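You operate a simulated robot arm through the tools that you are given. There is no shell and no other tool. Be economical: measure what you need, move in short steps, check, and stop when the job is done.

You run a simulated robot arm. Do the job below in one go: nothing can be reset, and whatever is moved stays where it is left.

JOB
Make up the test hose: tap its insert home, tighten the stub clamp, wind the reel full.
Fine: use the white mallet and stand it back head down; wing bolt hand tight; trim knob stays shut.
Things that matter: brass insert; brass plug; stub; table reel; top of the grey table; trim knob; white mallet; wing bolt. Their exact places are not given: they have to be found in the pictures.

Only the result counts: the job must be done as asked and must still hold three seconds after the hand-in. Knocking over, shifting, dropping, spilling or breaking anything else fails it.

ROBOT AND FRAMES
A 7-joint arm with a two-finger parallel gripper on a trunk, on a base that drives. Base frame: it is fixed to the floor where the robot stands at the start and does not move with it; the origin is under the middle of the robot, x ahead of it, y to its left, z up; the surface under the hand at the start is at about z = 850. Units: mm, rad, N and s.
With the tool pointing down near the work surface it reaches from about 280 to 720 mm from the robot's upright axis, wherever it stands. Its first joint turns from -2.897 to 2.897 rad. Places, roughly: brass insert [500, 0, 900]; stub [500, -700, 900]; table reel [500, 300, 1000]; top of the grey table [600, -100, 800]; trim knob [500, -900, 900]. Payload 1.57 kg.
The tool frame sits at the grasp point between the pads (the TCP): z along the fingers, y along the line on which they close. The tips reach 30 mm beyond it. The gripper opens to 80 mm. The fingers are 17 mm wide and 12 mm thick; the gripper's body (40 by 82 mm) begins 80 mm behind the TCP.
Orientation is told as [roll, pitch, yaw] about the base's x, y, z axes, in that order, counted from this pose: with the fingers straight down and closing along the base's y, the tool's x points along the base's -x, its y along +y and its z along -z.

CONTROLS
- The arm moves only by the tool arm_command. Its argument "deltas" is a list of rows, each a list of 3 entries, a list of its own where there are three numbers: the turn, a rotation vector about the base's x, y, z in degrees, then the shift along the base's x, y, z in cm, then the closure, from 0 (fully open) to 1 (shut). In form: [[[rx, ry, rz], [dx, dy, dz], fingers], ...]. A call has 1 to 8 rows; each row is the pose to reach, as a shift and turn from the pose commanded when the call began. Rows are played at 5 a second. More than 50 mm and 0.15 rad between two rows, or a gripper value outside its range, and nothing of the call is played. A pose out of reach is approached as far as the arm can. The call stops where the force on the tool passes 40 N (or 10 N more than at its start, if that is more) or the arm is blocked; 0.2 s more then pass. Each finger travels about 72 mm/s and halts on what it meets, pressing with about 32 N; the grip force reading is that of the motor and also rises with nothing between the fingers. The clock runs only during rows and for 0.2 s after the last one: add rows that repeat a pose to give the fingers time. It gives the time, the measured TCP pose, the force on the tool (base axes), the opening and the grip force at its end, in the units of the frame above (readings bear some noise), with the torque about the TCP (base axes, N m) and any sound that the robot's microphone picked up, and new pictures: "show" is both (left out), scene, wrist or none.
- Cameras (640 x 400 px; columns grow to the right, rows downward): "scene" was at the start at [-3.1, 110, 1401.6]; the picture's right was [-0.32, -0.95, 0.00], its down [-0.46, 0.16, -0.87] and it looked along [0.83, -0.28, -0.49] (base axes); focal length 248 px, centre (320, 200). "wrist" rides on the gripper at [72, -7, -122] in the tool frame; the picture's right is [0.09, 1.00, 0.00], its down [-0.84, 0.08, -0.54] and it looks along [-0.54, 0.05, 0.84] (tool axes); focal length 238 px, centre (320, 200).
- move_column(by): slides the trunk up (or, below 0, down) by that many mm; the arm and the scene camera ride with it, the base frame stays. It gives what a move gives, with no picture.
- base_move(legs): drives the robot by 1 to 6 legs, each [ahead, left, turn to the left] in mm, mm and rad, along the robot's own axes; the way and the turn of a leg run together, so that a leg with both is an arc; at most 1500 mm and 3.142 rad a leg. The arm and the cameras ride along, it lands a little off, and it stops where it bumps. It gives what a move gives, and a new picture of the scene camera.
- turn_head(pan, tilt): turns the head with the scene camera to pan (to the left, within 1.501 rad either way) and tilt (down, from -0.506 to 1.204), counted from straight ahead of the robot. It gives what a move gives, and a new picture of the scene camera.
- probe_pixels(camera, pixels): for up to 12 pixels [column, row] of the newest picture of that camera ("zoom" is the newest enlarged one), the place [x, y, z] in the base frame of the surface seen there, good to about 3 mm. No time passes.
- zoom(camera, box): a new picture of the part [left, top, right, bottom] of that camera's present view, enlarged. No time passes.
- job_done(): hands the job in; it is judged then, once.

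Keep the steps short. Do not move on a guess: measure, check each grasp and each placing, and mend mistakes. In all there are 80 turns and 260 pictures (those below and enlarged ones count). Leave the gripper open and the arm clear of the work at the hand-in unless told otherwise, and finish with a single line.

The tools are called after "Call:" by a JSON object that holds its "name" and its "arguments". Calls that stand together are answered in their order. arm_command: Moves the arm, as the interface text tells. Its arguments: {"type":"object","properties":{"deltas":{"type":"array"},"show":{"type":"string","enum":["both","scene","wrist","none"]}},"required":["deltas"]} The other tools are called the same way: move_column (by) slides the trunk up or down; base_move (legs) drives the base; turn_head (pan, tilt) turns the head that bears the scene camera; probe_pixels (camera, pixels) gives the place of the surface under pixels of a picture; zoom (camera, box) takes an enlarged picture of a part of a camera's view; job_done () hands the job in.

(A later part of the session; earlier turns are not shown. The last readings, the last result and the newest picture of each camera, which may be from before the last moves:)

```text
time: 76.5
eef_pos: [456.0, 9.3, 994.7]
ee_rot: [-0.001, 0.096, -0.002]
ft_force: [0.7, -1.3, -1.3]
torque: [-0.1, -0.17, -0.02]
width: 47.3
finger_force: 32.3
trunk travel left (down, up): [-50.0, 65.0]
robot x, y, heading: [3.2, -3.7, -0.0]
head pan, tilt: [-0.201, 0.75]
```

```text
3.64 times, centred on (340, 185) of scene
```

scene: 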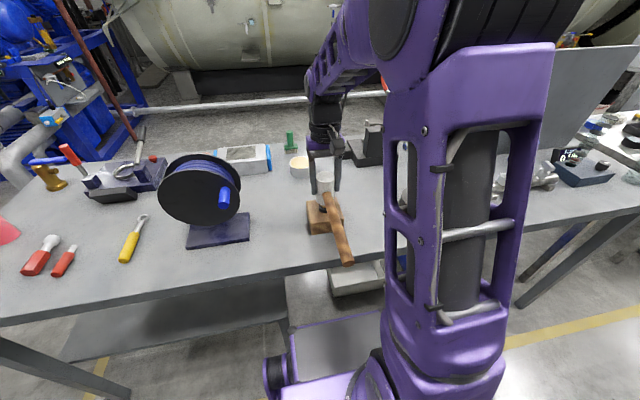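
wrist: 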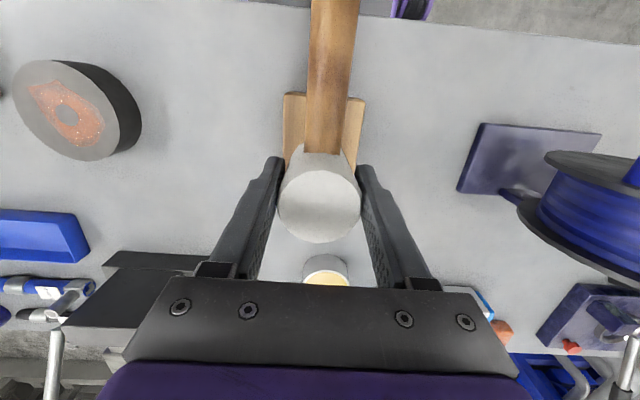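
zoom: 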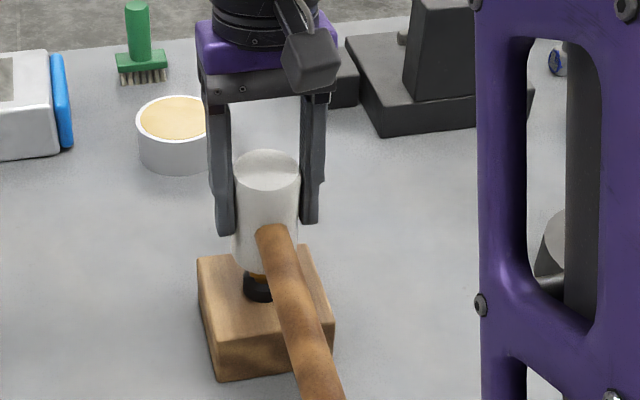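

There's slight contact at z 994.7. I'll raise the mallet and see where the insert is.

Call:
{"name": "arm_command", "arguments": {"deltas": [[[0, 0, 0], [0, 0, 3], 1], [[0, 0, 0], [0, 0, 6], 1], [[0, 0, 0], [0, 0, 6], 1]], "show": "scene"}}

Call:
{"name": "zoom", "arguments": {"camera": "scene", "box": [280, 130, 400, 240]}}

Call:
{"name": "probe_pixels", "arguments": {"camera": "scene", "pixels": [[322, 198], [325, 198], [327, 198], [325, 200], [325, 202], [325, 205], [325, 207]]}}

```text
time: 77.3
eef_pos: [456.8, 9.6, 1057.1]
ee_rot: [0.001, 0.097, -0.003]
ft_force: [1.3, 0.3, -3.2]
torque: [-0.06, -0.14, 0.02]
width: 47.3
finger_force: 31.8
trunk travel left (down, up): [-50.0, 65.0]
robot x, y, heading: [-0.7, -7.2, 0.002]
head pan, tilt: [-0.201, 0.75]
```

scene: 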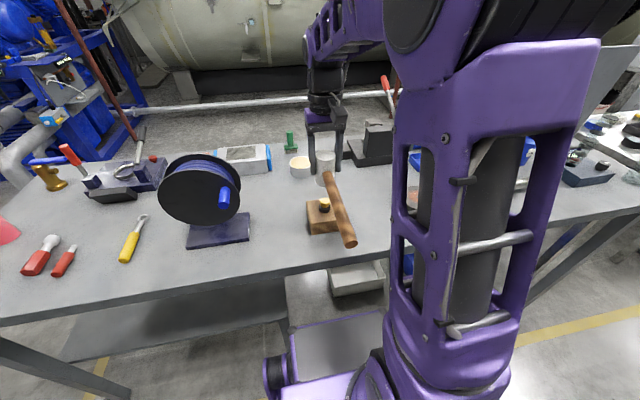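

```text
3.64 times, centred on (340, 185) of scene
```

zoom: 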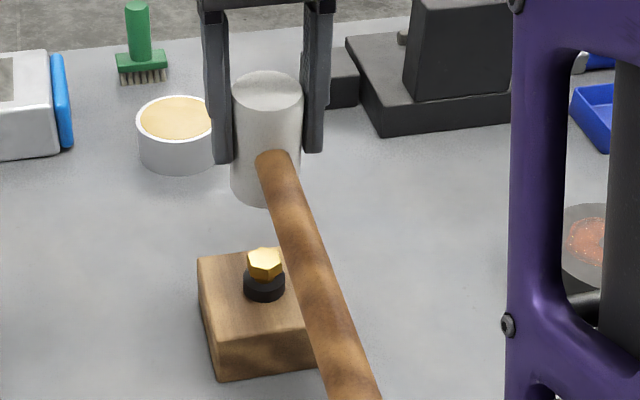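

```text
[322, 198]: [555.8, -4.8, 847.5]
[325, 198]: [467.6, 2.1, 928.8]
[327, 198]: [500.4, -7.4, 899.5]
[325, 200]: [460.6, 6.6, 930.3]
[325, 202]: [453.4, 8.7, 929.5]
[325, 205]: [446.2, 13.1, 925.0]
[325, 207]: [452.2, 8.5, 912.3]
```

One tap drove it 11 mm (top now 930), and the hex sits about 7 mm above the ring. Second tap, about 8 mm deeper.

Call:
{"name": "arm_command", "arguments": {"deltas": [[[0, 0, 0], [0, 0, -2.5], 1], [[0, 0, 0], [0, 0, -4.5], 1], [[0, 0, 0], [0, 0, -7.1], 1], [[0, 0, 0], [0, 0, -7.1], 1]], "show": "none"}}

Call:
{"name": "arm_command", "arguments": {"deltas": [[[0, 0, 0], [0, 0, 3.5], 1], [[0, 0, 0], [0, 0, 7], 1], [[0, 0, 0], [0, 0, 7], 1]], "show": "scene"}}

Call:
{"name": "zoom", "arguments": {"camera": "scene", "box": [280, 130, 400, 240]}}

Call:
{"name": "zoom", "arguments": {"camera": "scene", "box": [305, 190, 345, 230]}}

Call:
{"name": "probe_pixels", "arguments": {"camera": "scene", "pixels": [[325, 199], [325, 200], [325, 202], [324, 204], [324, 206], [324, 208], [324, 210]]}}

```text
time: 78.3
eef_pos: [457.2, 11.6, 988.2]
ee_rot: [0.0, 0.092, -0.005]
ft_force: [-3.1, 0.4, 18.0]
torque: [-0.02, 0.21, -0.02]
width: 47.3
finger_force: 32.1
trunk travel left (down, up): [-50.0, 65.0]
robot x, y, heading: [0.5, -6.5, -0.003]
head pan, tilt: [-0.201, 0.75]
```

```text
time: 79.1
eef_pos: [458.2, 10.2, 1055.7]
ee_rot: [0.0, 0.095, -0.004]
ft_force: [0.5, -0.3, -3.3]
torque: [-0.01, -0.17, 0.01]
width: 47.3
finger_force: 31.9
trunk travel left (down, up): [-50.0, 65.0]
robot x, y, heading: [-0.7, -3.3, -0.001]
head pan, tilt: [-0.201, 0.75]
```

scene: 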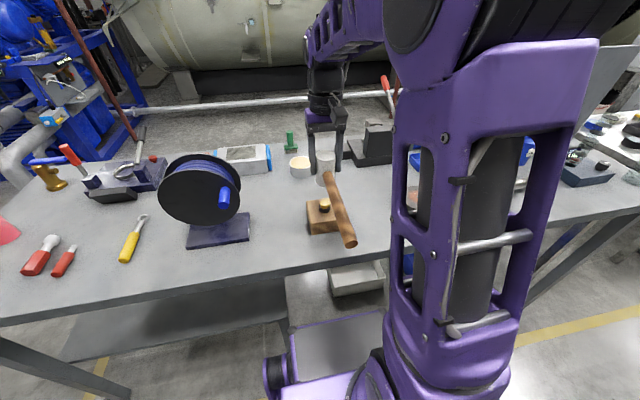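

```text
3.64 times, centred on (340, 185) of scene
```

zoom: 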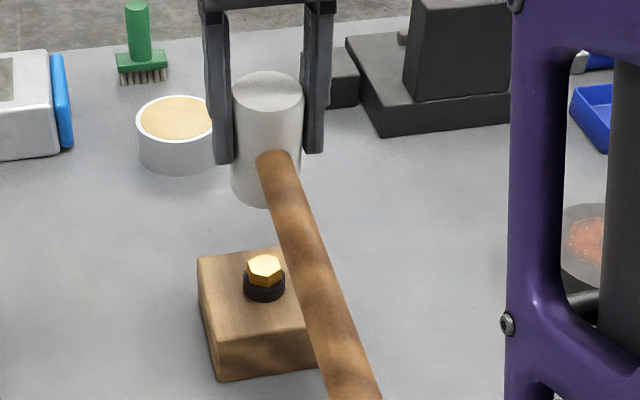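

```text
10.00 times, centred on (325, 210) of scene
```

zoom: 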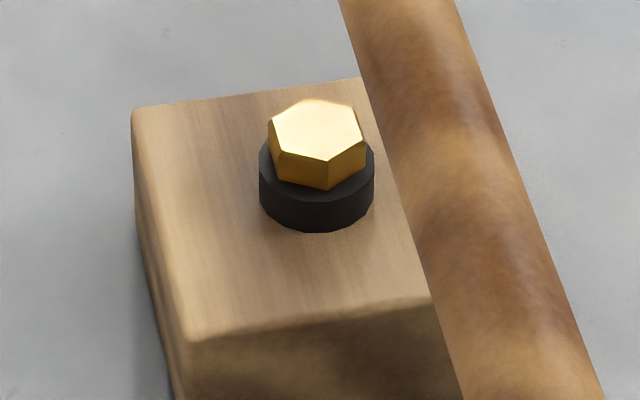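

```text
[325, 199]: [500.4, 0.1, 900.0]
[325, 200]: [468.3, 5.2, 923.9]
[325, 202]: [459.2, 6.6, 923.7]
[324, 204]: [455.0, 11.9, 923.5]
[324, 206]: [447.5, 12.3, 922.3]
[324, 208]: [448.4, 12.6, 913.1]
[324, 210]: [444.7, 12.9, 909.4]
```

The top is now 923.5 and the hex is essentially on the ring. One firmer tap will confirm it's home.

Call:
{"name": "arm_command", "arguments": {"deltas": [[[0, 0, 0], [0, 0, -2.5], 1], [[0, 0, 0], [0, 0, -4.5], 1], [[0, 0, 0], [0, 0, -7.7], 1], [[0, 0, 0], [0, 0, -7.7], 1]], "show": "none"}}

Call:
{"name": "arm_command", "arguments": {"deltas": [[[0, 0, 0], [0, 0, 3.5], 1], [[0, 0, 0], [0, 0, 7], 1], [[0, 0, 0], [0, 0, 7], 1]], "show": "scene"}}

Call:
{"name": "zoom", "arguments": {"camera": "scene", "box": [305, 190, 345, 230]}}

Call:
{"name": "probe_pixels", "arguments": {"camera": "scene", "pixels": [[325, 200], [325, 201], [325, 202], [324, 204], [324, 206], [324, 208], [324, 210]]}}

```text
time: 80.1
eef_pos: [458.9, 11.6, 983.8]
ee_rot: [-0.001, 0.082, -0.004]
ft_force: [-9.4, 0.0, 24.1]
torque: [0.07, 0.69, 0.03]
width: 47.2
finger_force: 31.9
trunk travel left (down, up): [-50.0, 65.0]
robot x, y, heading: [0.8, -0.2, 0.002]
head pan, tilt: [-0.201, 0.75]
stopped in row 4: the force on the tool passed its limit at 43 N (the readings are from after the stop); the commanded pose is now the measured one
```

```text
time: 80.9
eef_pos: [460.2, 11.0, 1052.0]
ee_rot: [0.0, 0.085, -0.003]
ft_force: [-0.2, -0.1, -3.8]
torque: [0.02, -0.16, 0.02]
width: 47.6
finger_force: 32.1
trunk travel left (down, up): [-50.0, 65.0]
robot x, y, heading: [1.6, -6.6, 0.004]
head pan, tilt: [-0.201, 0.75]
```

scene: 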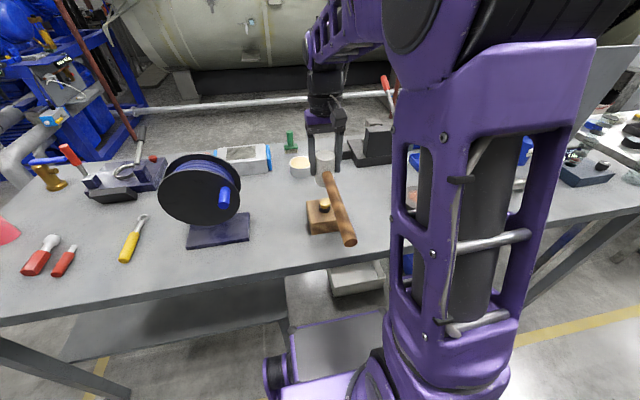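

```text
10.00 times, centred on (325, 210) of scene
```

zoom: 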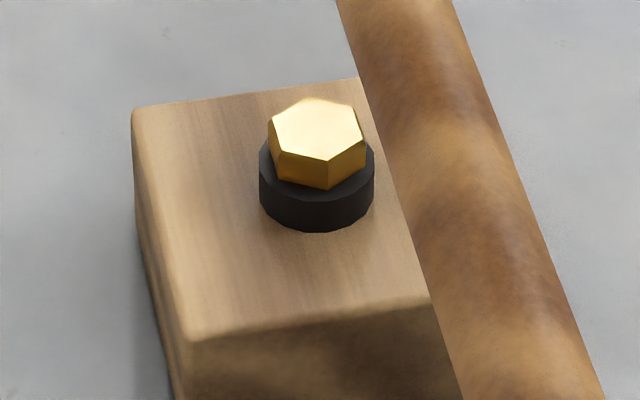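

```text
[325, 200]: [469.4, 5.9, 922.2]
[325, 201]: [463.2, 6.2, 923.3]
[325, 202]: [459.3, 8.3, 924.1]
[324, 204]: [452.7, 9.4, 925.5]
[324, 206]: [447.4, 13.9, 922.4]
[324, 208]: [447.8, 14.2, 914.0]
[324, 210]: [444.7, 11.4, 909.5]
```

No movement under 43 N, so the insert is home. Now I'll carry the mallet back to its original place (TCP 582,−129.5), undoing the tilt.

Call:
{"name": "arm_command", "arguments": {"deltas": [[[0, -1, 0], [2.5, -2.9, 0], 1], [[0, -2, 0], [5, -5.8, 0], 1], [[0, -3, 0], [7.5, -8.7, 0], 1], [[0, -4, 0], [10, -11.5, 0], 1], [[0, -4.9, 0], [12.2, -14.0, 0], 1], [[0, -4.9, 0], [12.2, -14.0, -3], 1], [[0, -4.9, 0], [12.2, -14.0, -7], 1], [[0, -4.9, 0], [12.2, -14.0, -10], 1]]}}

Call:
{"name": "zoom", "arguments": {"camera": "scene", "box": [310, 110, 410, 240]}}

Call:
{"name": "probe_pixels", "arguments": {"camera": "wrist", "pixels": [[320, 190], [320, 210], [320, 230], [325, 140], [327, 120], [330, 80], [332, 40], [333, 10]]}}

```text
time: 82.7
eef_pos: [583.3, -127.2, 951.2]
ee_rot: [0.002, 0.0, -0.003]
ft_force: [-1.0, -0.4, -3.7]
torque: [-0.03, -0.13, 0.03]
width: 47.1
finger_force: 31.4
trunk travel left (down, up): [-50.0, 65.0]
robot x, y, heading: [3.5, -4.5, -0.004]
head pan, tilt: [-0.201, 0.75]
```

scene: 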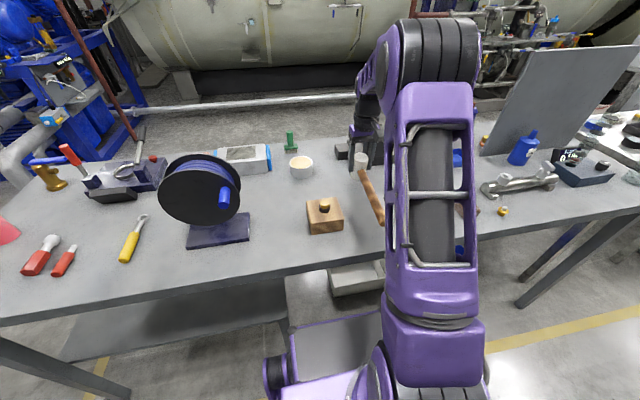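
wrist: 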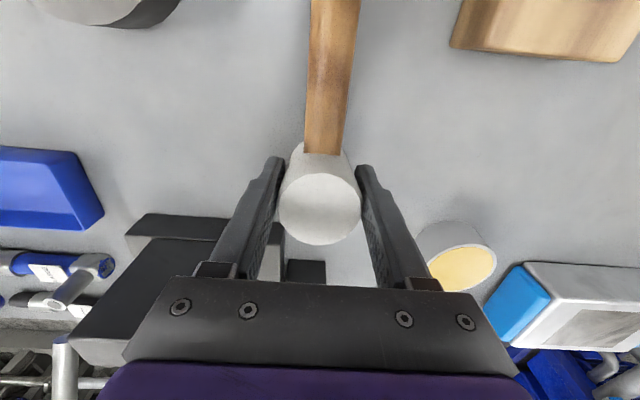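

```text
3.08 times, centred on (360, 175) of scene
```

zoom: 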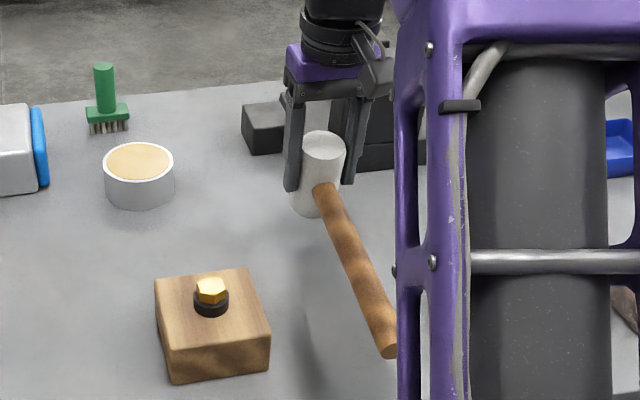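

```text
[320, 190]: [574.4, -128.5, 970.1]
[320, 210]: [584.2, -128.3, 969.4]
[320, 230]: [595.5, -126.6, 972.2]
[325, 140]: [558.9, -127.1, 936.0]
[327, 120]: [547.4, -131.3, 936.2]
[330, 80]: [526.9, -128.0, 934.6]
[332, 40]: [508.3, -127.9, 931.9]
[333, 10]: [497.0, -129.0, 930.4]
```

The head sits 3 mm higher in the grip, so contact is expected at TCP z≈912. I'll lower to 914, then creep.

Call:
{"name": "arm_command", "arguments": {"deltas": [[[0, 0, 0], [0, -0.15, -1.5], 1], [[0, 0, 0], [0, -0.15, -3], 1], [[0, 0, 0], [0, -0.15, -3.6], 1], [[0, 0, 0], [0, -0.15, -3.6], 1]], "show": "none"}}

Call:
{"name": "arm_command", "arguments": {"deltas": [[[0, 0, 0], [0, 0, -0.1], 1], [[0, 0, 0], [0, 0, -0.2], 1], [[0, 0, 0], [0, 0, -0.2], 1]], "show": "none"}}

```text
time: 83.7
eef_pos: [582.3, -131.4, 915.6]
ee_rot: [-0.001, 0.0, -0.004]
ft_force: [0.2, 0.4, -2.5]
torque: [0.0, -0.12, 0.01]
width: 47.4
finger_force: 31.6
trunk travel left (down, up): [-50.0, 65.0]
robot x, y, heading: [0.4, -4.2, 0.002]
head pan, tilt: [-0.201, 0.75]
```

```text
time: 84.5
eef_pos: [583.2, -131.1, 915.5]
ee_rot: [0.0, -0.001, -0.005]
ft_force: [-0.1, 0.2, -2.3]
torque: [-0.02, -0.12, 0.01]
width: 47.5
finger_force: 31.7
trunk travel left (down, up): [-50.0, 65.0]
robot x, y, heading: [-2.0, -5.0, 0.003]
head pan, tilt: [-0.201, 0.75]
```

Call:
{"name": "arm_command", "arguments": {"deltas": [[[0, 0, 0], [0, 0, -0.1], 1], [[0, 0, 0], [0, 0, -0.2], 1], [[0, 0, 0], [0, 0, -0.2], 1]], "show": "scene"}}

Call:
{"name": "zoom", "arguments": {"camera": "scene", "box": [330, 140, 400, 230]}}

```text
time: 85.3
eef_pos: [583.9, -131.3, 913.1]
ee_rot: [0.002, -0.005, -0.004]
ft_force: [-1.2, -0.8, 7.1]
torque: [-0.01, 0.06, 0.01]
width: 47.4
finger_force: 31.6
trunk travel left (down, up): [-50.0, 65.0]
robot x, y, heading: [4.1, -8.8, -0.0]
head pan, tilt: [-0.201, 0.75]
```

scene: 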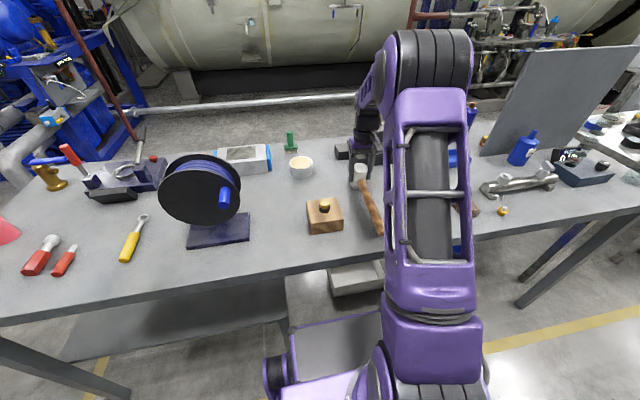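

```text
4.44 times, centred on (365, 185) of scene
```

zoom: 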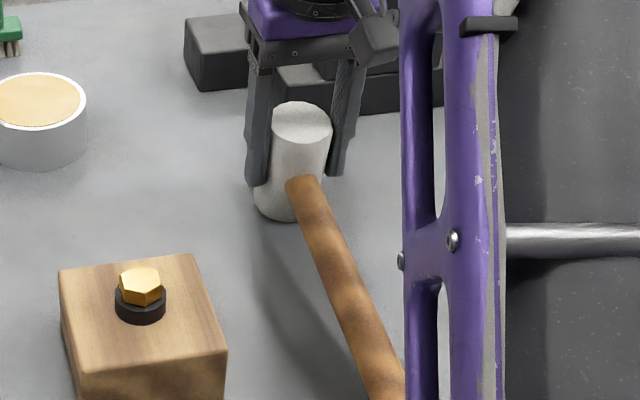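

Contact made (7 N). I'll open gently and rise.

Call:
{"name": "arm_command", "arguments": {"deltas": [[[0, 0, 0], [0, 0, 0], 0.35], [[0, 0, 0], [0, 0, 0], 0.2], [[0, 0, 0], [0, 0, 0], 0], [[0, 0, 0], [0, 0, 0], 0], [[0, 0, 0], [0, 0, 0], 0]], "show": "wrist"}}

Call:
{"name": "arm_command", "arguments": {"deltas": [[[0, 0, 0], [0, 0, 3], 0], [[0, 0, 0], [0, 0, 7], 0], [[0, 0, 0], [0, 0, 11], 0], [[0, 0, 0], [0, 0, 15], 0], [[0, 0, 0], [-4, 1.5, 17], 0], [[0, 0, 0], [-8, 3, 19], 0], [[0, 0, 0], [-12, 5, 21], 0], [[0, 0, 0], [-15, 6, 24], 0]]}}

Call:
{"name": "zoom", "arguments": {"camera": "scene", "box": [330, 140, 400, 240]}}

Call:
{"name": "zoom", "arguments": {"camera": "scene", "box": [150, 140, 260, 260]}}

```text
time: 86.5
eef_pos: [582.7, -130.1, 912.9]
ee_rot: [-0.001, 0.0, -0.002]
ft_force: [-0.4, 1.1, 0.0]
torque: [-0.02, -0.01, 0.0]
width: 79.9
finger_force: 0.0
trunk travel left (down, up): [-50.0, 65.0]
robot x, y, heading: [2.1, -5.6, -0.001]
head pan, tilt: [-0.201, 0.75]
```

wrist: 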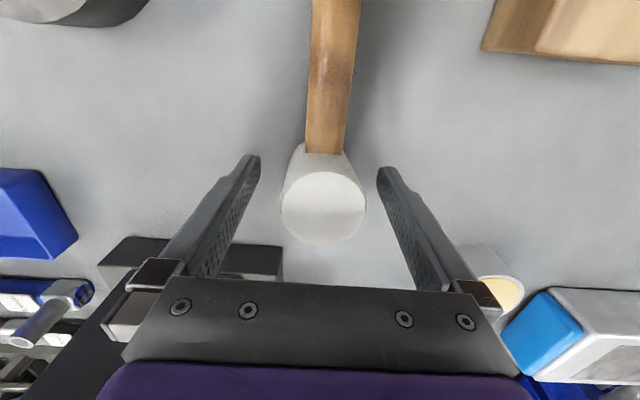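

```text
time: 88.3
eef_pos: [431.5, -70.8, 1151.0]
ee_rot: [0.002, 0.0, -0.003]
ft_force: [0.6, -0.1, -0.4]
torque: [0.01, 0.05, 0.01]
width: 80.2
finger_force: 0.1
trunk travel left (down, up): [-50.0, 65.0]
robot x, y, heading: [-2.1, -2.5, 0.001]
head pan, tilt: [-0.201, 0.75]
```

scene: 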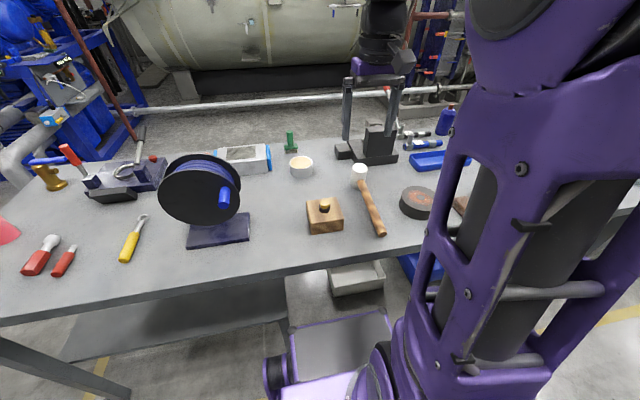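
wrist: 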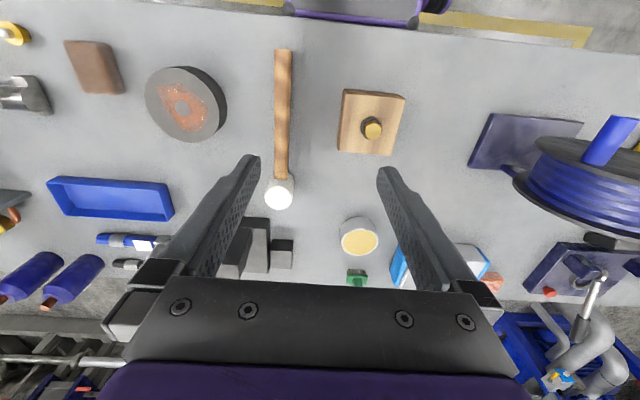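

```text
4.00 times, centred on (365, 190) of scene
```

zoom: 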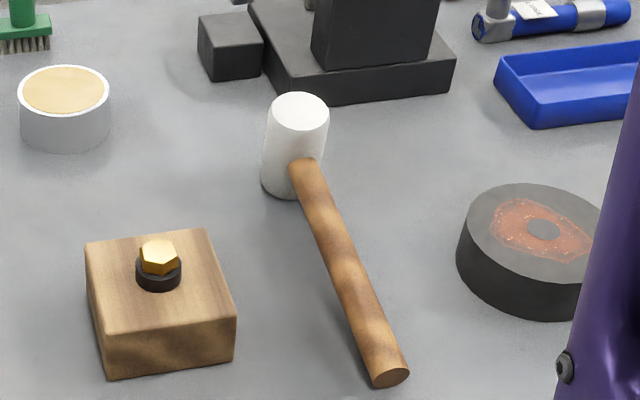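

```text
3.33 times, centred on (205, 200) of scene
```

zoom: 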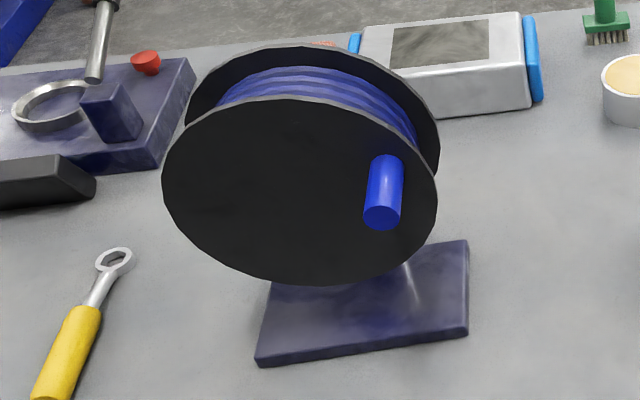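

The mallet is back as it was and the insert is home. Now the reel: I'll probe its geometry.

Call:
{"name": "probe_pixels", "arguments": {"camera": "zoom", "pixels": [[385, 165], [385, 190], [383, 218], [300, 130], [300, 260], [200, 190], [410, 230], [300, 190], [230, 110], [260, 355], [465, 330], [465, 245]]}}

Call:
{"name": "probe_pixels", "arguments": {"camera": "scene", "pixels": [[60, 380], [100, 390], [20, 345], [250, 330], [150, 310], [100, 350], [330, 270], [20, 315], [270, 360], [330, 330]]}}

Call:
{"name": "zoom", "arguments": {"camera": "wrist", "box": [450, 90, 640, 310]}}

```text
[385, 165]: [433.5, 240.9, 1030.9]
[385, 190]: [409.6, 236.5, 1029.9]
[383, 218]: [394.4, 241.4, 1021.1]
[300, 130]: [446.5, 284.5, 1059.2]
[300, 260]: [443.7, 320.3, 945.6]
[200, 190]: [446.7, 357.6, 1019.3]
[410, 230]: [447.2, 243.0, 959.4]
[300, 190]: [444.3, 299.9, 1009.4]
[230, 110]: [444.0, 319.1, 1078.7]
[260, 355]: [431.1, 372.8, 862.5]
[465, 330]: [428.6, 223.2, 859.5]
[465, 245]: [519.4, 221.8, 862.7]
```

```text
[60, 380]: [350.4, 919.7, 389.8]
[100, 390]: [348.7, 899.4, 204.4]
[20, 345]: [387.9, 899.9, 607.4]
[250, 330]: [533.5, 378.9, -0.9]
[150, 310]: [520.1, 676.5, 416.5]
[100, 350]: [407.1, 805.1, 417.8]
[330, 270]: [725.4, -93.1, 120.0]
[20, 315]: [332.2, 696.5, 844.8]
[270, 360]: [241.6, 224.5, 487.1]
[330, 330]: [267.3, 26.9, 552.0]
```

```text
1.82 times, centred on (545, 200) of wrist
```

zoom: 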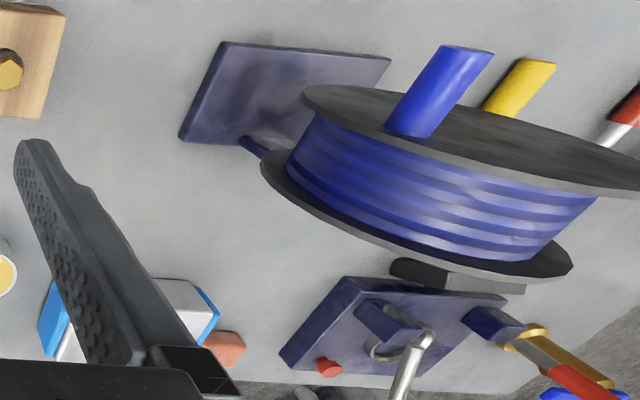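

The reel axle runs parallel to x. The flange front is at x≈446 and the blue crank peg spans x 390–446 at about (y 240, z 1020), with the axle near (298, 1005). I'll drive 220 mm left to face it and look for the hose end and winding direction.

Call:
{"name": "base_move", "arguments": {"legs": [[0, 220, 0]]}}

Call:
{"name": "turn_head", "arguments": {"pan": -0.1, "tilt": 0.75}}

Call:
{"name": "arm_command", "arguments": {"deltas": [[[0, 0, 0], [0, 0, 0], 0]], "show": "wrist"}}

Call:
{"name": "zoom", "arguments": {"camera": "scene", "box": [250, 120, 410, 280]}}

Call:
{"name": "zoom", "arguments": {"camera": "wrist", "box": [280, 60, 520, 260]}}

```text
time: 91.0
eef_pos: [431.7, 149.9, 1151.3]
ee_rot: [-0.001, 0.001, 0.001]
ft_force: [0.7, 0.1, -0.3]
torque: [0.0, 0.03, -0.01]
width: 80.1
finger_force: 0.1
trunk travel left (down, up): [-50.0, 65.0]
robot x, y, heading: [2.9, 214.2, 0.01]
head pan, tilt: [-0.201, 0.75]
```

scene: 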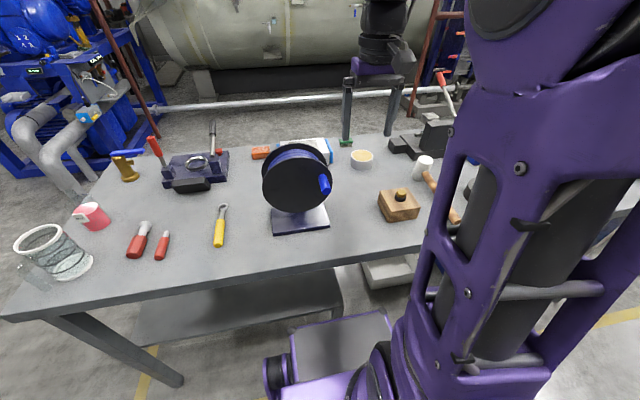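

```text
time: 91.7
eef_pos: [433.4, 151.5, 1151.5]
ee_rot: [-0.001, 0.0, 0.002]
ft_force: [-0.4, -0.1, -0.5]
torque: [0.02, 0.02, 0.01]
width: 79.8
finger_force: 0.1
trunk travel left (down, up): [-50.0, 65.0]
robot x, y, heading: [-4.1, 216.1, 0.004]
head pan, tilt: [-0.099, 0.75]
```

scene: 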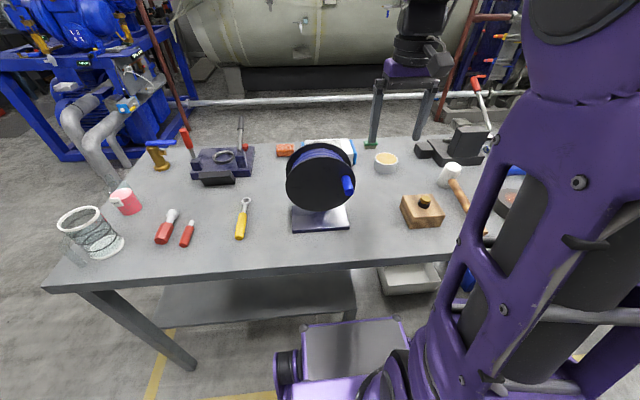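

```text
time: 92.1
eef_pos: [432.3, 150.5, 1151.3]
ee_rot: [-0.002, -0.001, 0.002]
ft_force: [0.1, 0.9, 0.0]
torque: [0.01, 0.01, 0.02]
width: 80.2
finger_force: 0.1
trunk travel left (down, up): [-50.0, 65.0]
robot x, y, heading: [-1.2, 212.3, 0.001]
head pan, tilt: [-0.099, 0.75]
```

wrist: 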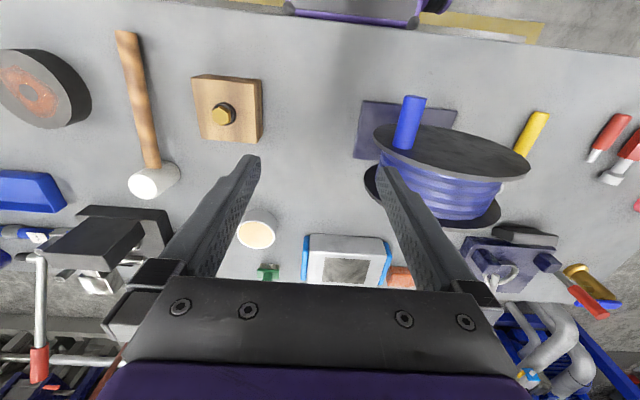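

```text
2.50 times, centred on (330, 200) of scene
```

zoom: 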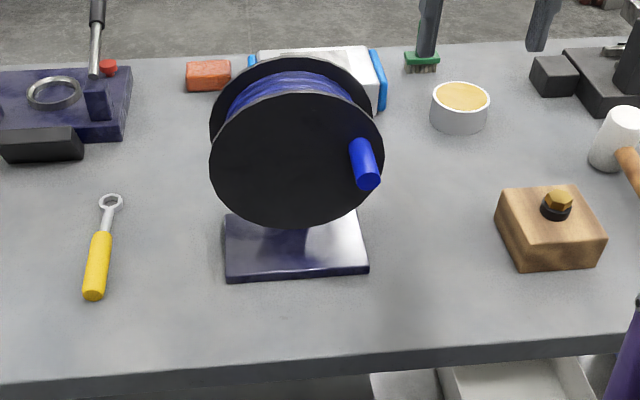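

```text
2.00 times, centred on (400, 160) of wrist
```

zoom: 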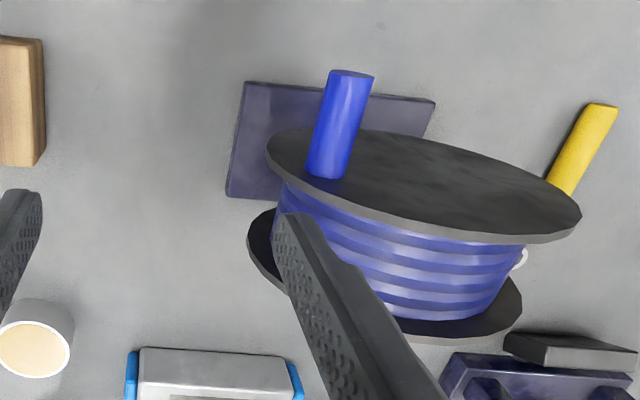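

I need to see the hose tail at the lower right of the drum. I'll yaw the wrist +90° so its camera looks toward +y, then go lower.

Call:
{"name": "arm_command", "arguments": {"deltas": [[[0, 0, 8.5], [0, -0.5, -1], 0], [[0, 0, 17], [0, -1, -2], 0], [[0, 0, 25.5], [0, -1.5, -3], 0], [[0, 0, 34], [0, -2, -4], 0], [[0, 0, 42.5], [0, -2.5, -5], 0], [[0, 0, 51], [0, -3, -6], 0], [[0, 0, 59.5], [0, -3, -7], 0], [[0, 0, 68], [0, -3, -8], 0]], "show": "none"}}

Call:
{"name": "arm_command", "arguments": {"deltas": [[[0, 0, 8.5], [0, 0, -1], 0], [[0, 0, 17], [0, 0, -2], 0], [[0, 0, 22], [0, 0, -3], 0], [[0, 0, 22], [0, 0, -3], 0]], "show": "wrist"}}

Call:
{"name": "zoom", "arguments": {"camera": "wrist", "box": [180, 60, 460, 280]}}

```text
time: 93.9
eef_pos: [433.6, 120.9, 1072.4]
ee_rot: [0.001, 0.0, 1.192]
ft_force: [0.5, 0.3, -0.4]
torque: [0.0, 0.01, 0.02]
width: 79.9
finger_force: 0.1
trunk travel left (down, up): [-50.0, 65.0]
robot x, y, heading: [-1.0, 217.2, 0.002]
head pan, tilt: [-0.099, 0.75]
```

```text
time: 94.9
eef_pos: [432.9, 120.3, 1040.2]
ee_rot: [0.001, 0.001, 1.575]
ft_force: [0.6, 0.2, -0.4]
torque: [-0.01, -0.02, 0.0]
width: 79.8
finger_force: 0.1
trunk travel left (down, up): [-50.0, 65.0]
robot x, y, heading: [-2.9, 213.4, 0.008]
head pan, tilt: [-0.099, 0.75]
```

wrist: 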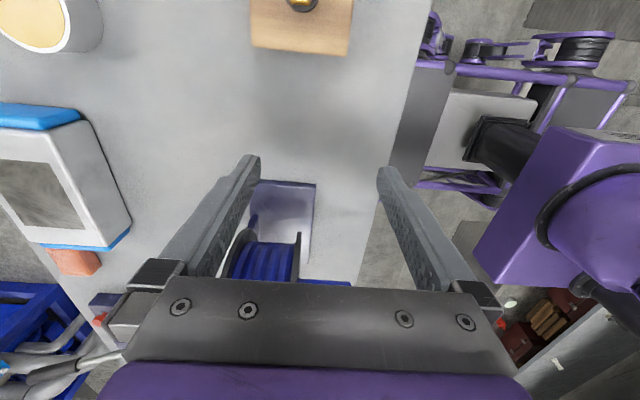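

```text
1.82 times, centred on (320, 170) of wrist
```

zoom: 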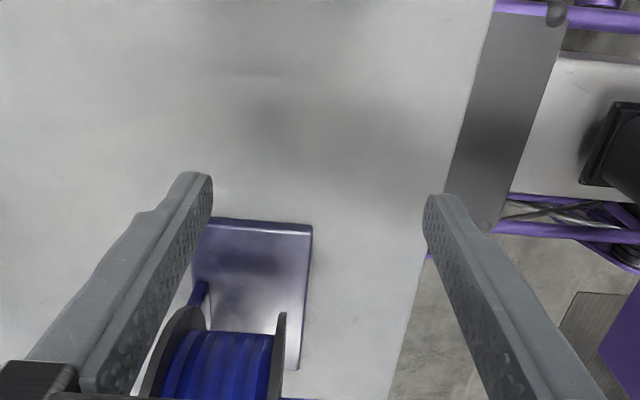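

Call:
{"name": "arm_command", "arguments": {"deltas": [[[0, 0, 0], [0, 0, 4.5], 1], [[0, 0, 0], [0, 2, 8], 1], [[0, 0, 0], [0, 5, 11], 1], [[0, 0, 0], [0, 5, 11], 1], [[0, 0, 0], [0, 5, 11], 1]], "show": "wrist"}}

Call:
{"name": "zoom", "arguments": {"camera": "wrist", "box": [220, 80, 420, 290]}}

Call:
{"name": "zoom", "arguments": {"camera": "scene", "box": [280, 130, 370, 240]}}

```text
time: 96.1
eef_pos: [432.9, 171.1, 1151.3]
ee_rot: [0.001, 0.001, 1.572]
ft_force: [-0.3, 0.6, 0.8]
torque: [-0.01, 0.0, -0.03]
width: 0.2
finger_force: 21.8
trunk travel left (down, up): [-50.0, 65.0]
robot x, y, heading: [-1.2, 214.1, 0.006]
head pan, tilt: [-0.099, 0.75]
```

wrist: 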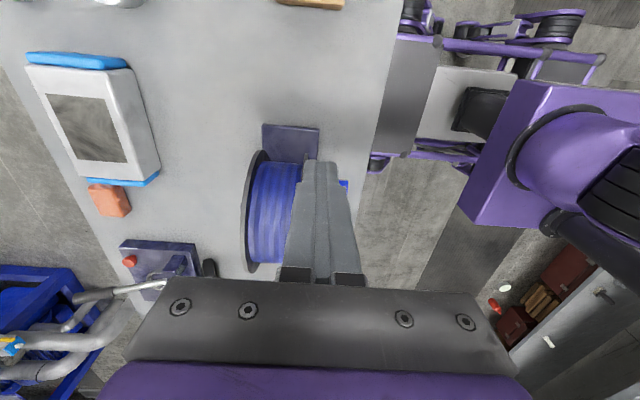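

```text
1.90 times, centred on (320, 185) of wrist
```

zoom: 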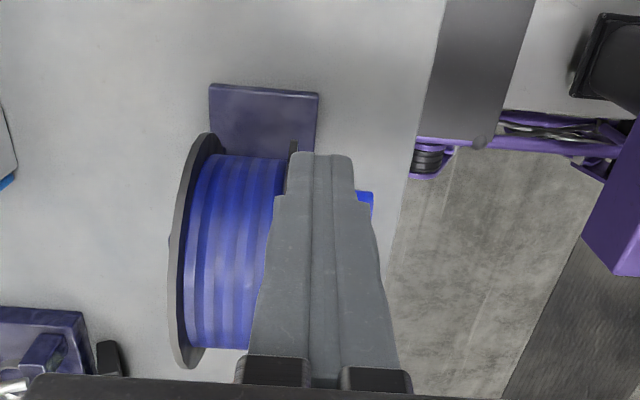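

```text
3.64 times, centred on (325, 185) of scene
```

zoom: 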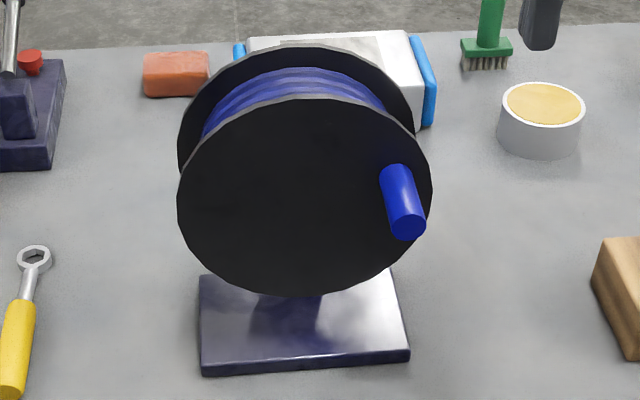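

No free tail is visible, so I'll measure the disc and peg precisely for cranking.

Call:
{"name": "probe_pixels", "arguments": {"camera": "zoom", "pixels": [[182, 200], [428, 190], [320, 102], [300, 290], [305, 195], [408, 228], [400, 200], [392, 175], [385, 180], [388, 172], [395, 230], [420, 225]]}}

```text
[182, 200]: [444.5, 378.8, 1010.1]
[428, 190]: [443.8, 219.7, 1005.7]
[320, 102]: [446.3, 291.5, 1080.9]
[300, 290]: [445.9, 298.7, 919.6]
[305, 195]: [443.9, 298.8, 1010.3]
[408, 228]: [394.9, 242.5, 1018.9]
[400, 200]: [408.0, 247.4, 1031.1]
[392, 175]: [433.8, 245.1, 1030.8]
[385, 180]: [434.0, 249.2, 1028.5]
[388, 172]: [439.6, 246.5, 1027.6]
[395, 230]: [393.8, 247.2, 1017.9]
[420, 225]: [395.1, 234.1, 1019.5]
```

The disc centre is (y 299, z 1000) with its face at x 446. The peg is at (242, 1019), radius 60, from x 392 to 446. I'll yaw back to 0, retreat, then tilt the tool 45° forward and grip the peg.

Call:
{"name": "arm_command", "arguments": {"deltas": [[[0, 0, -8.5], [-1.2, 0.8, 0], 0.8], [[0, 0, -17], [-2.4, 1.6, 0], 0.5], [[0, 0, -25.5], [-3.6, 2.4, 0], 0], [[0, 0, -34], [-4.8, 3.2, 0], 0], [[0, 0, -42.5], [-6, 4, 0], 0], [[0, 0, -51], [-7.2, 4.8, 0], 0], [[0, 0, -59.5], [-8.4, 5.6, 0], 0], [[0, 0, -68], [-9.6, 6.4, 0], 0]], "show": "none"}}

Call:
{"name": "arm_command", "arguments": {"deltas": [[[0, 0, -8.5], [0, 0.3, 0], 0], [[0, 0, -17], [0, 0.6, 0], 0], [[0, 0, -22], [0, 0.7, 0], 0]], "show": "none"}}

Call:
{"name": "arm_command", "arguments": {"deltas": [[[0, -8, 0], [0, 0, -1], 0], [[0, -16, 0], [0, 0, -2], 0], [[0, -24, 0], [0, 0, -3], 0], [[0, -32, 0], [0, 0, -4], 0], [[0, -40, 0], [0, 0, -5], 0], [[0, -45, 0], [0, 0, -6], 0], [[0, -45, 0], [0, 0, -6], 0]]}}

Call:
{"name": "zoom", "arguments": {"camera": "scene", "box": [260, 110, 400, 260]}}

```text
time: 98.0
eef_pos: [351.4, 232.4, 1104.1]
ee_rot: [0.064, 0.133, 0.388]
ft_force: [0.1, -0.2, 0.3]
torque: [0.02, 0.0, -0.03]
width: 80.2
finger_force: 0.0
trunk travel left (down, up): [-50.0, 65.0]
robot x, y, heading: [-1.2, 213.7, 0.008]
head pan, tilt: [-0.099, 0.75]
stopped in row 8: the arm was blocked; the commanded pose is now the measured one
```

```text
time: 98.8
eef_pos: [352.3, 239.0, 1101.9]
ee_rot: [0.059, 0.14, 0.003]
ft_force: [-0.1, -0.3, 0.1]
torque: [0.03, 0.0, -0.02]
width: 80.1
finger_force: 0.0
trunk travel left (down, up): [-50.0, 65.0]
robot x, y, heading: [1.3, 216.9, 0.002]
head pan, tilt: [-0.099, 0.75]
```

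```text
time: 99.5
eef_pos: [353.5, 238.5, 1019.7]
ee_rot: [0.063, -0.042, 0.0]
ft_force: [-0.4, 0.6, -0.1]
torque: [0.01, -0.02, -0.07]
width: 80.1
finger_force: 0.0
trunk travel left (down, up): [-50.0, 65.0]
robot x, y, heading: [-2.9, 213.3, 0.008]
head pan, tilt: [-0.099, 0.75]
stopped in row 3: the arm was blocked; the commanded pose is now the measured one
```

scene: 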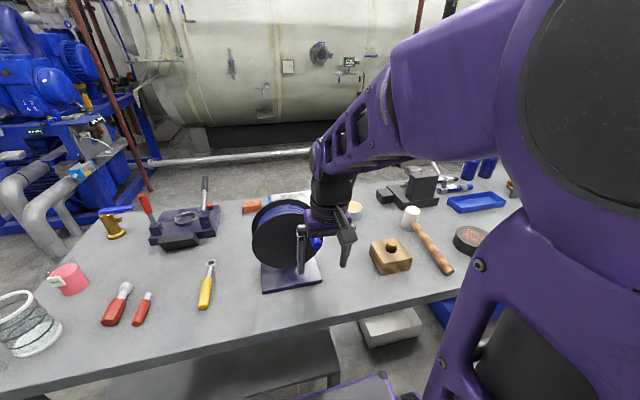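
wrist: 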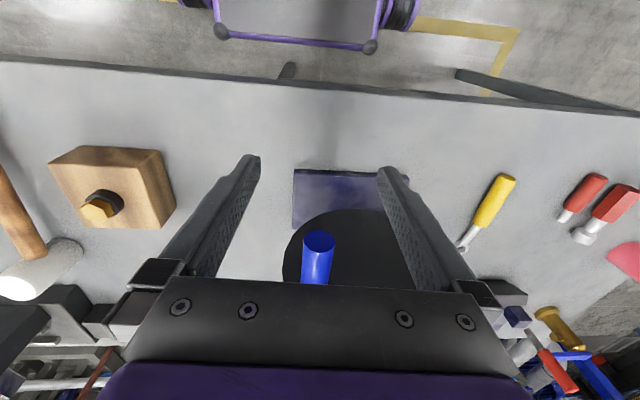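

```text
2.67 times, centred on (330, 185) of scene
```

zoom: 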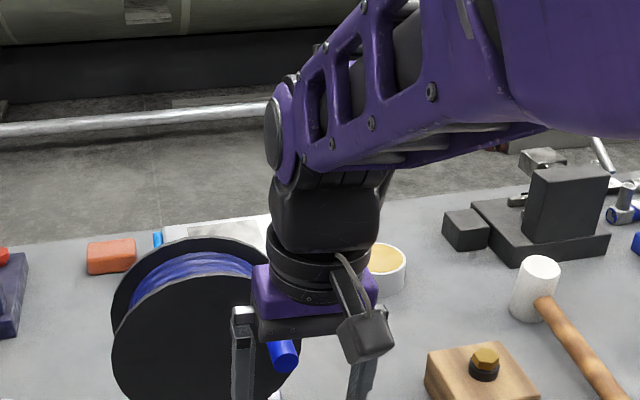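

The arm is blocked by its own limits this close in. I'll back the base off 170 mm so the reel sits at a comfortable reach.

Call:
{"name": "base_move", "arguments": {"legs": [[-170, 0, 0]]}}

Call:
{"name": "arm_command", "arguments": {"deltas": [[[-1, 0, 0], [2, 0, 4], 0], [[-2, 0, 0], [4, 0, 8], 0], [[-3.5, 0, 0], [6, 0, 9], 0], [[-3.5, -6, 0], [9, 0, 9], 0], [[-3.5, -12, 0], [12, 0, 9], 0], [[-3.5, -18, 0], [14, 0, 9], 0], [[-3.5, -24, 0], [14, 0, 9], 0]]}}

```text
time: 101.0
eef_pos: [184.3, 240.0, 1017.6]
ee_rot: [0.063, -0.038, 0.005]
ft_force: [-0.6, -0.4, -0.6]
torque: [-0.02, 0.02, 0.02]
width: 80.0
finger_force: 0.1
trunk travel left (down, up): [-50.0, 65.0]
robot x, y, heading: [-172.0, 209.3, 0.008]
head pan, tilt: [-0.099, 0.75]
```

scene: 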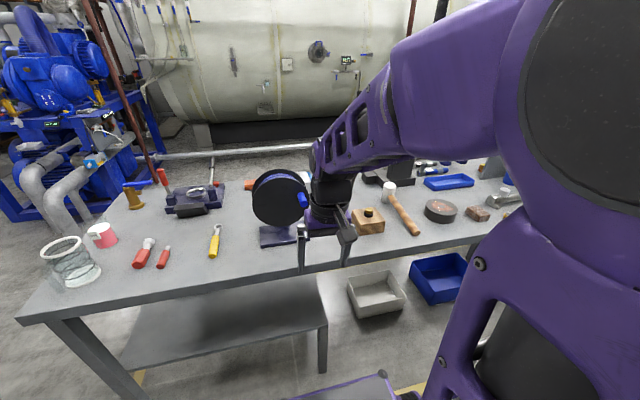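

```text
time: 102.6
eef_pos: [323.7, 240.7, 1108.9]
ee_rot: [-0.008, -0.457, 0.022]
ft_force: [0.5, 0.9, -0.9]
torque: [0.0, 0.0, 0.03]
width: 79.9
finger_force: 0.0
trunk travel left (down, up): [-50.0, 65.0]
robot x, y, heading: [-170.9, 212.3, 0.013]
head pan, tilt: [-0.099, 0.75]
```

scene: 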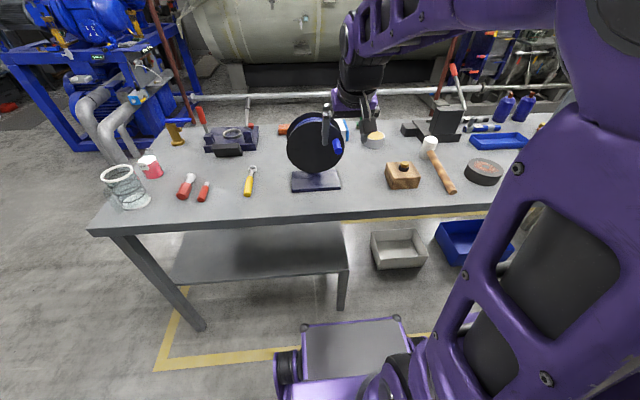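
wrist: 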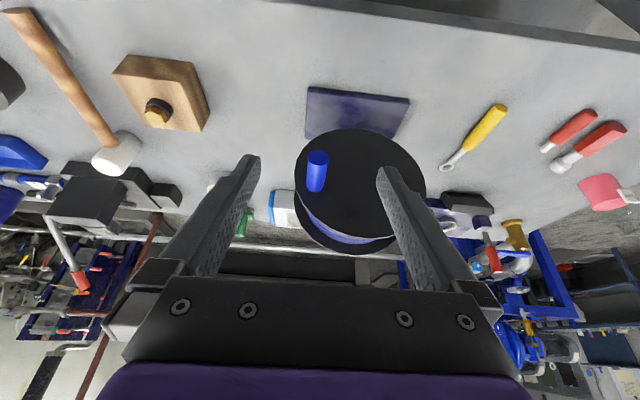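

Free again. I'll complete the tilt to 45° at (330,242,1099).

Call:
{"name": "arm_command", "arguments": {"deltas": [[[0.4, -6, -1.2], [0, 0.1, -0.5], 0], [[0.4, -12, -1.2], [0, 0.1, -1], 0], [[0.4, -19, -1.2], [0.5, 0.1, -1], 0], [[0.4, -19, -1.2], [0.5, 0.1, -1], 0]]}}

Call:
{"name": "zoom", "arguments": {"camera": "wrist", "box": [240, 80, 420, 260]}}

Call:
{"name": "probe_pixels", "arguments": {"camera": "wrist", "pixels": [[316, 160], [316, 170], [316, 180], [310, 165], [322, 165], [350, 190], [316, 155]]}}

```text
time: 103.6
eef_pos: [331.7, 239.7, 1074.3]
ee_rot: [-0.003, -0.739, -0.002]
ft_force: [0.2, 0.2, 0.1]
torque: [0.03, 0.02, 0.02]
width: 80.1
finger_force: 0.2
trunk travel left (down, up): [-50.0, 65.0]
robot x, y, heading: [-171.5, 212.9, 0.013]
head pan, tilt: [-0.099, 0.75]
```

scene: 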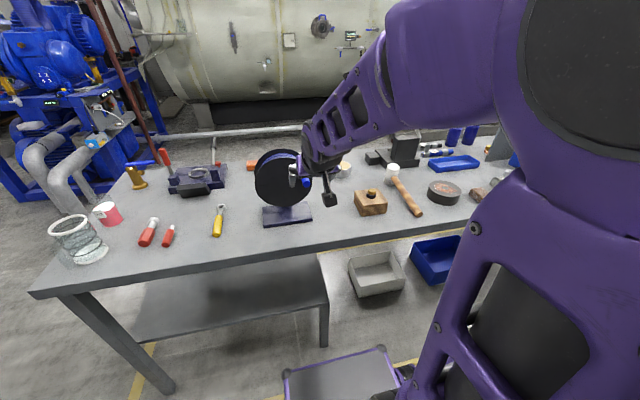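
wrist: 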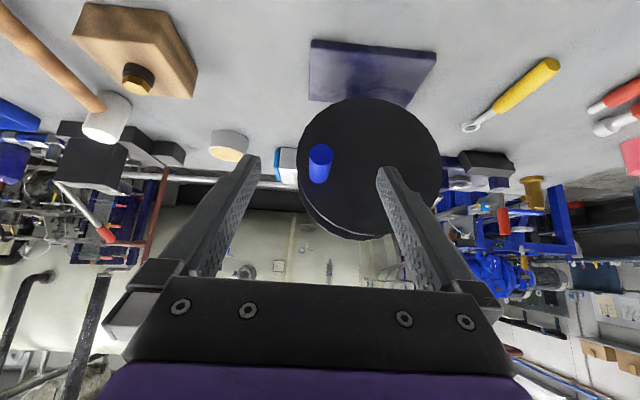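

```text
2.22 times, centred on (330, 170) of wrist
```

zoom: 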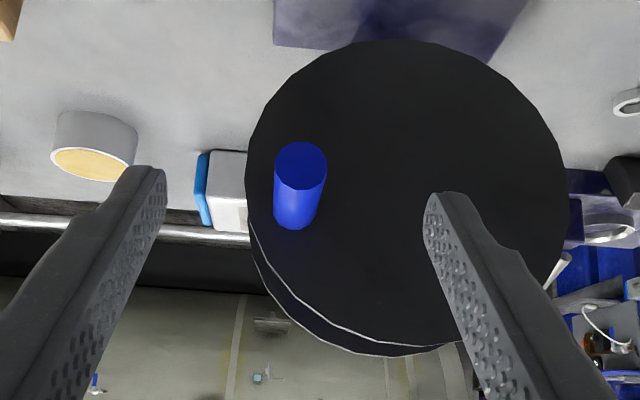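

```text
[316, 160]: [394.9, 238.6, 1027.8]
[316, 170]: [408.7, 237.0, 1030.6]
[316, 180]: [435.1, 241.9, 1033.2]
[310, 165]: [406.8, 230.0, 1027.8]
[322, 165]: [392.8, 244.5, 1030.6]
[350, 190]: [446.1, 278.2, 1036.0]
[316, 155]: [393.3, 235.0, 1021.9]
```

The peg centre is (240,1019). I'll advance +78 mm in x and −55 mm in z with the fingers straddling it.

Call:
{"name": "arm_command", "arguments": {"deltas": [[[0, 0, 0], [2.6, 0.1, -1.8], 0], [[0, 0, 0], [5.2, 0.1, -3.6], 0], [[0, 0, 0], [7.7, 0.1, -5.5], 0], [[0, 0, 0], [7.7, 0.1, -5.5], 0]]}}

Call:
{"name": "zoom", "arguments": {"camera": "wrist", "box": [220, 80, 420, 280]}}

Call:
{"name": "zoom", "arguments": {"camera": "scene", "box": [240, 130, 340, 240]}}

```text
time: 104.6
eef_pos: [406.9, 241.7, 1042.6]
ee_rot: [-0.002, -0.79, 0.0]
ft_force: [-0.3, 0.5, 0.0]
torque: [0.02, 0.01, 0.0]
width: 80.0
finger_force: 0.0
trunk travel left (down, up): [-50.0, 65.0]
robot x, y, heading: [-167.2, 212.4, 0.007]
head pan, tilt: [-0.099, 0.75]
```

scene: 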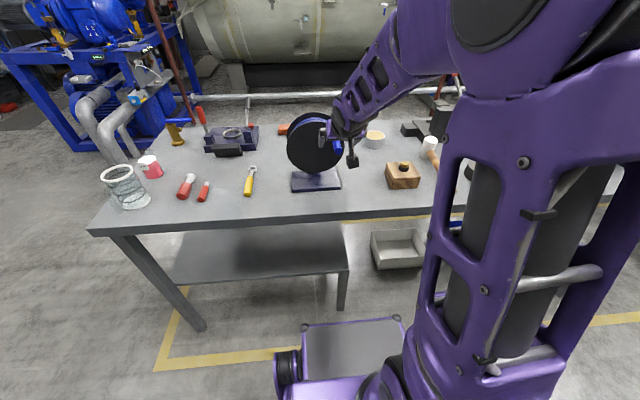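
wrist: 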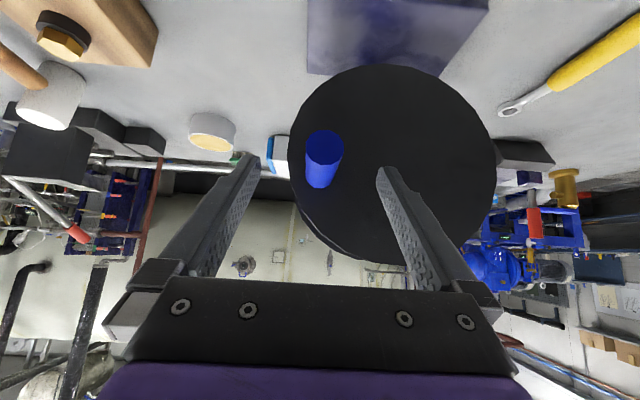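

```text
2.00 times, centred on (320, 180) of wrist
```

zoom: 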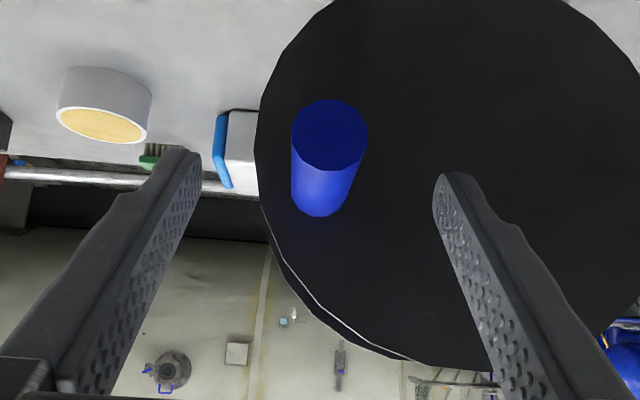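

```text
3.64 times, centred on (290, 185) of scene
```

zoom: 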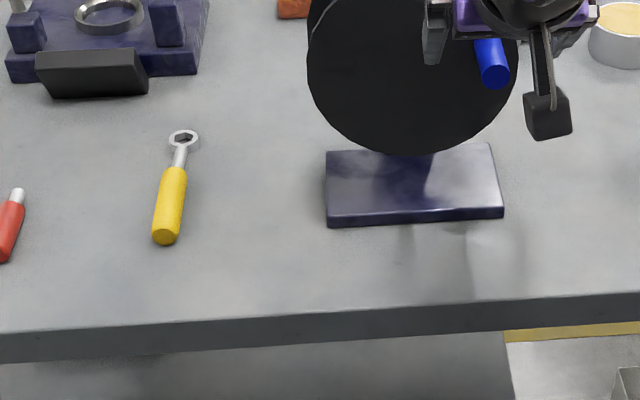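

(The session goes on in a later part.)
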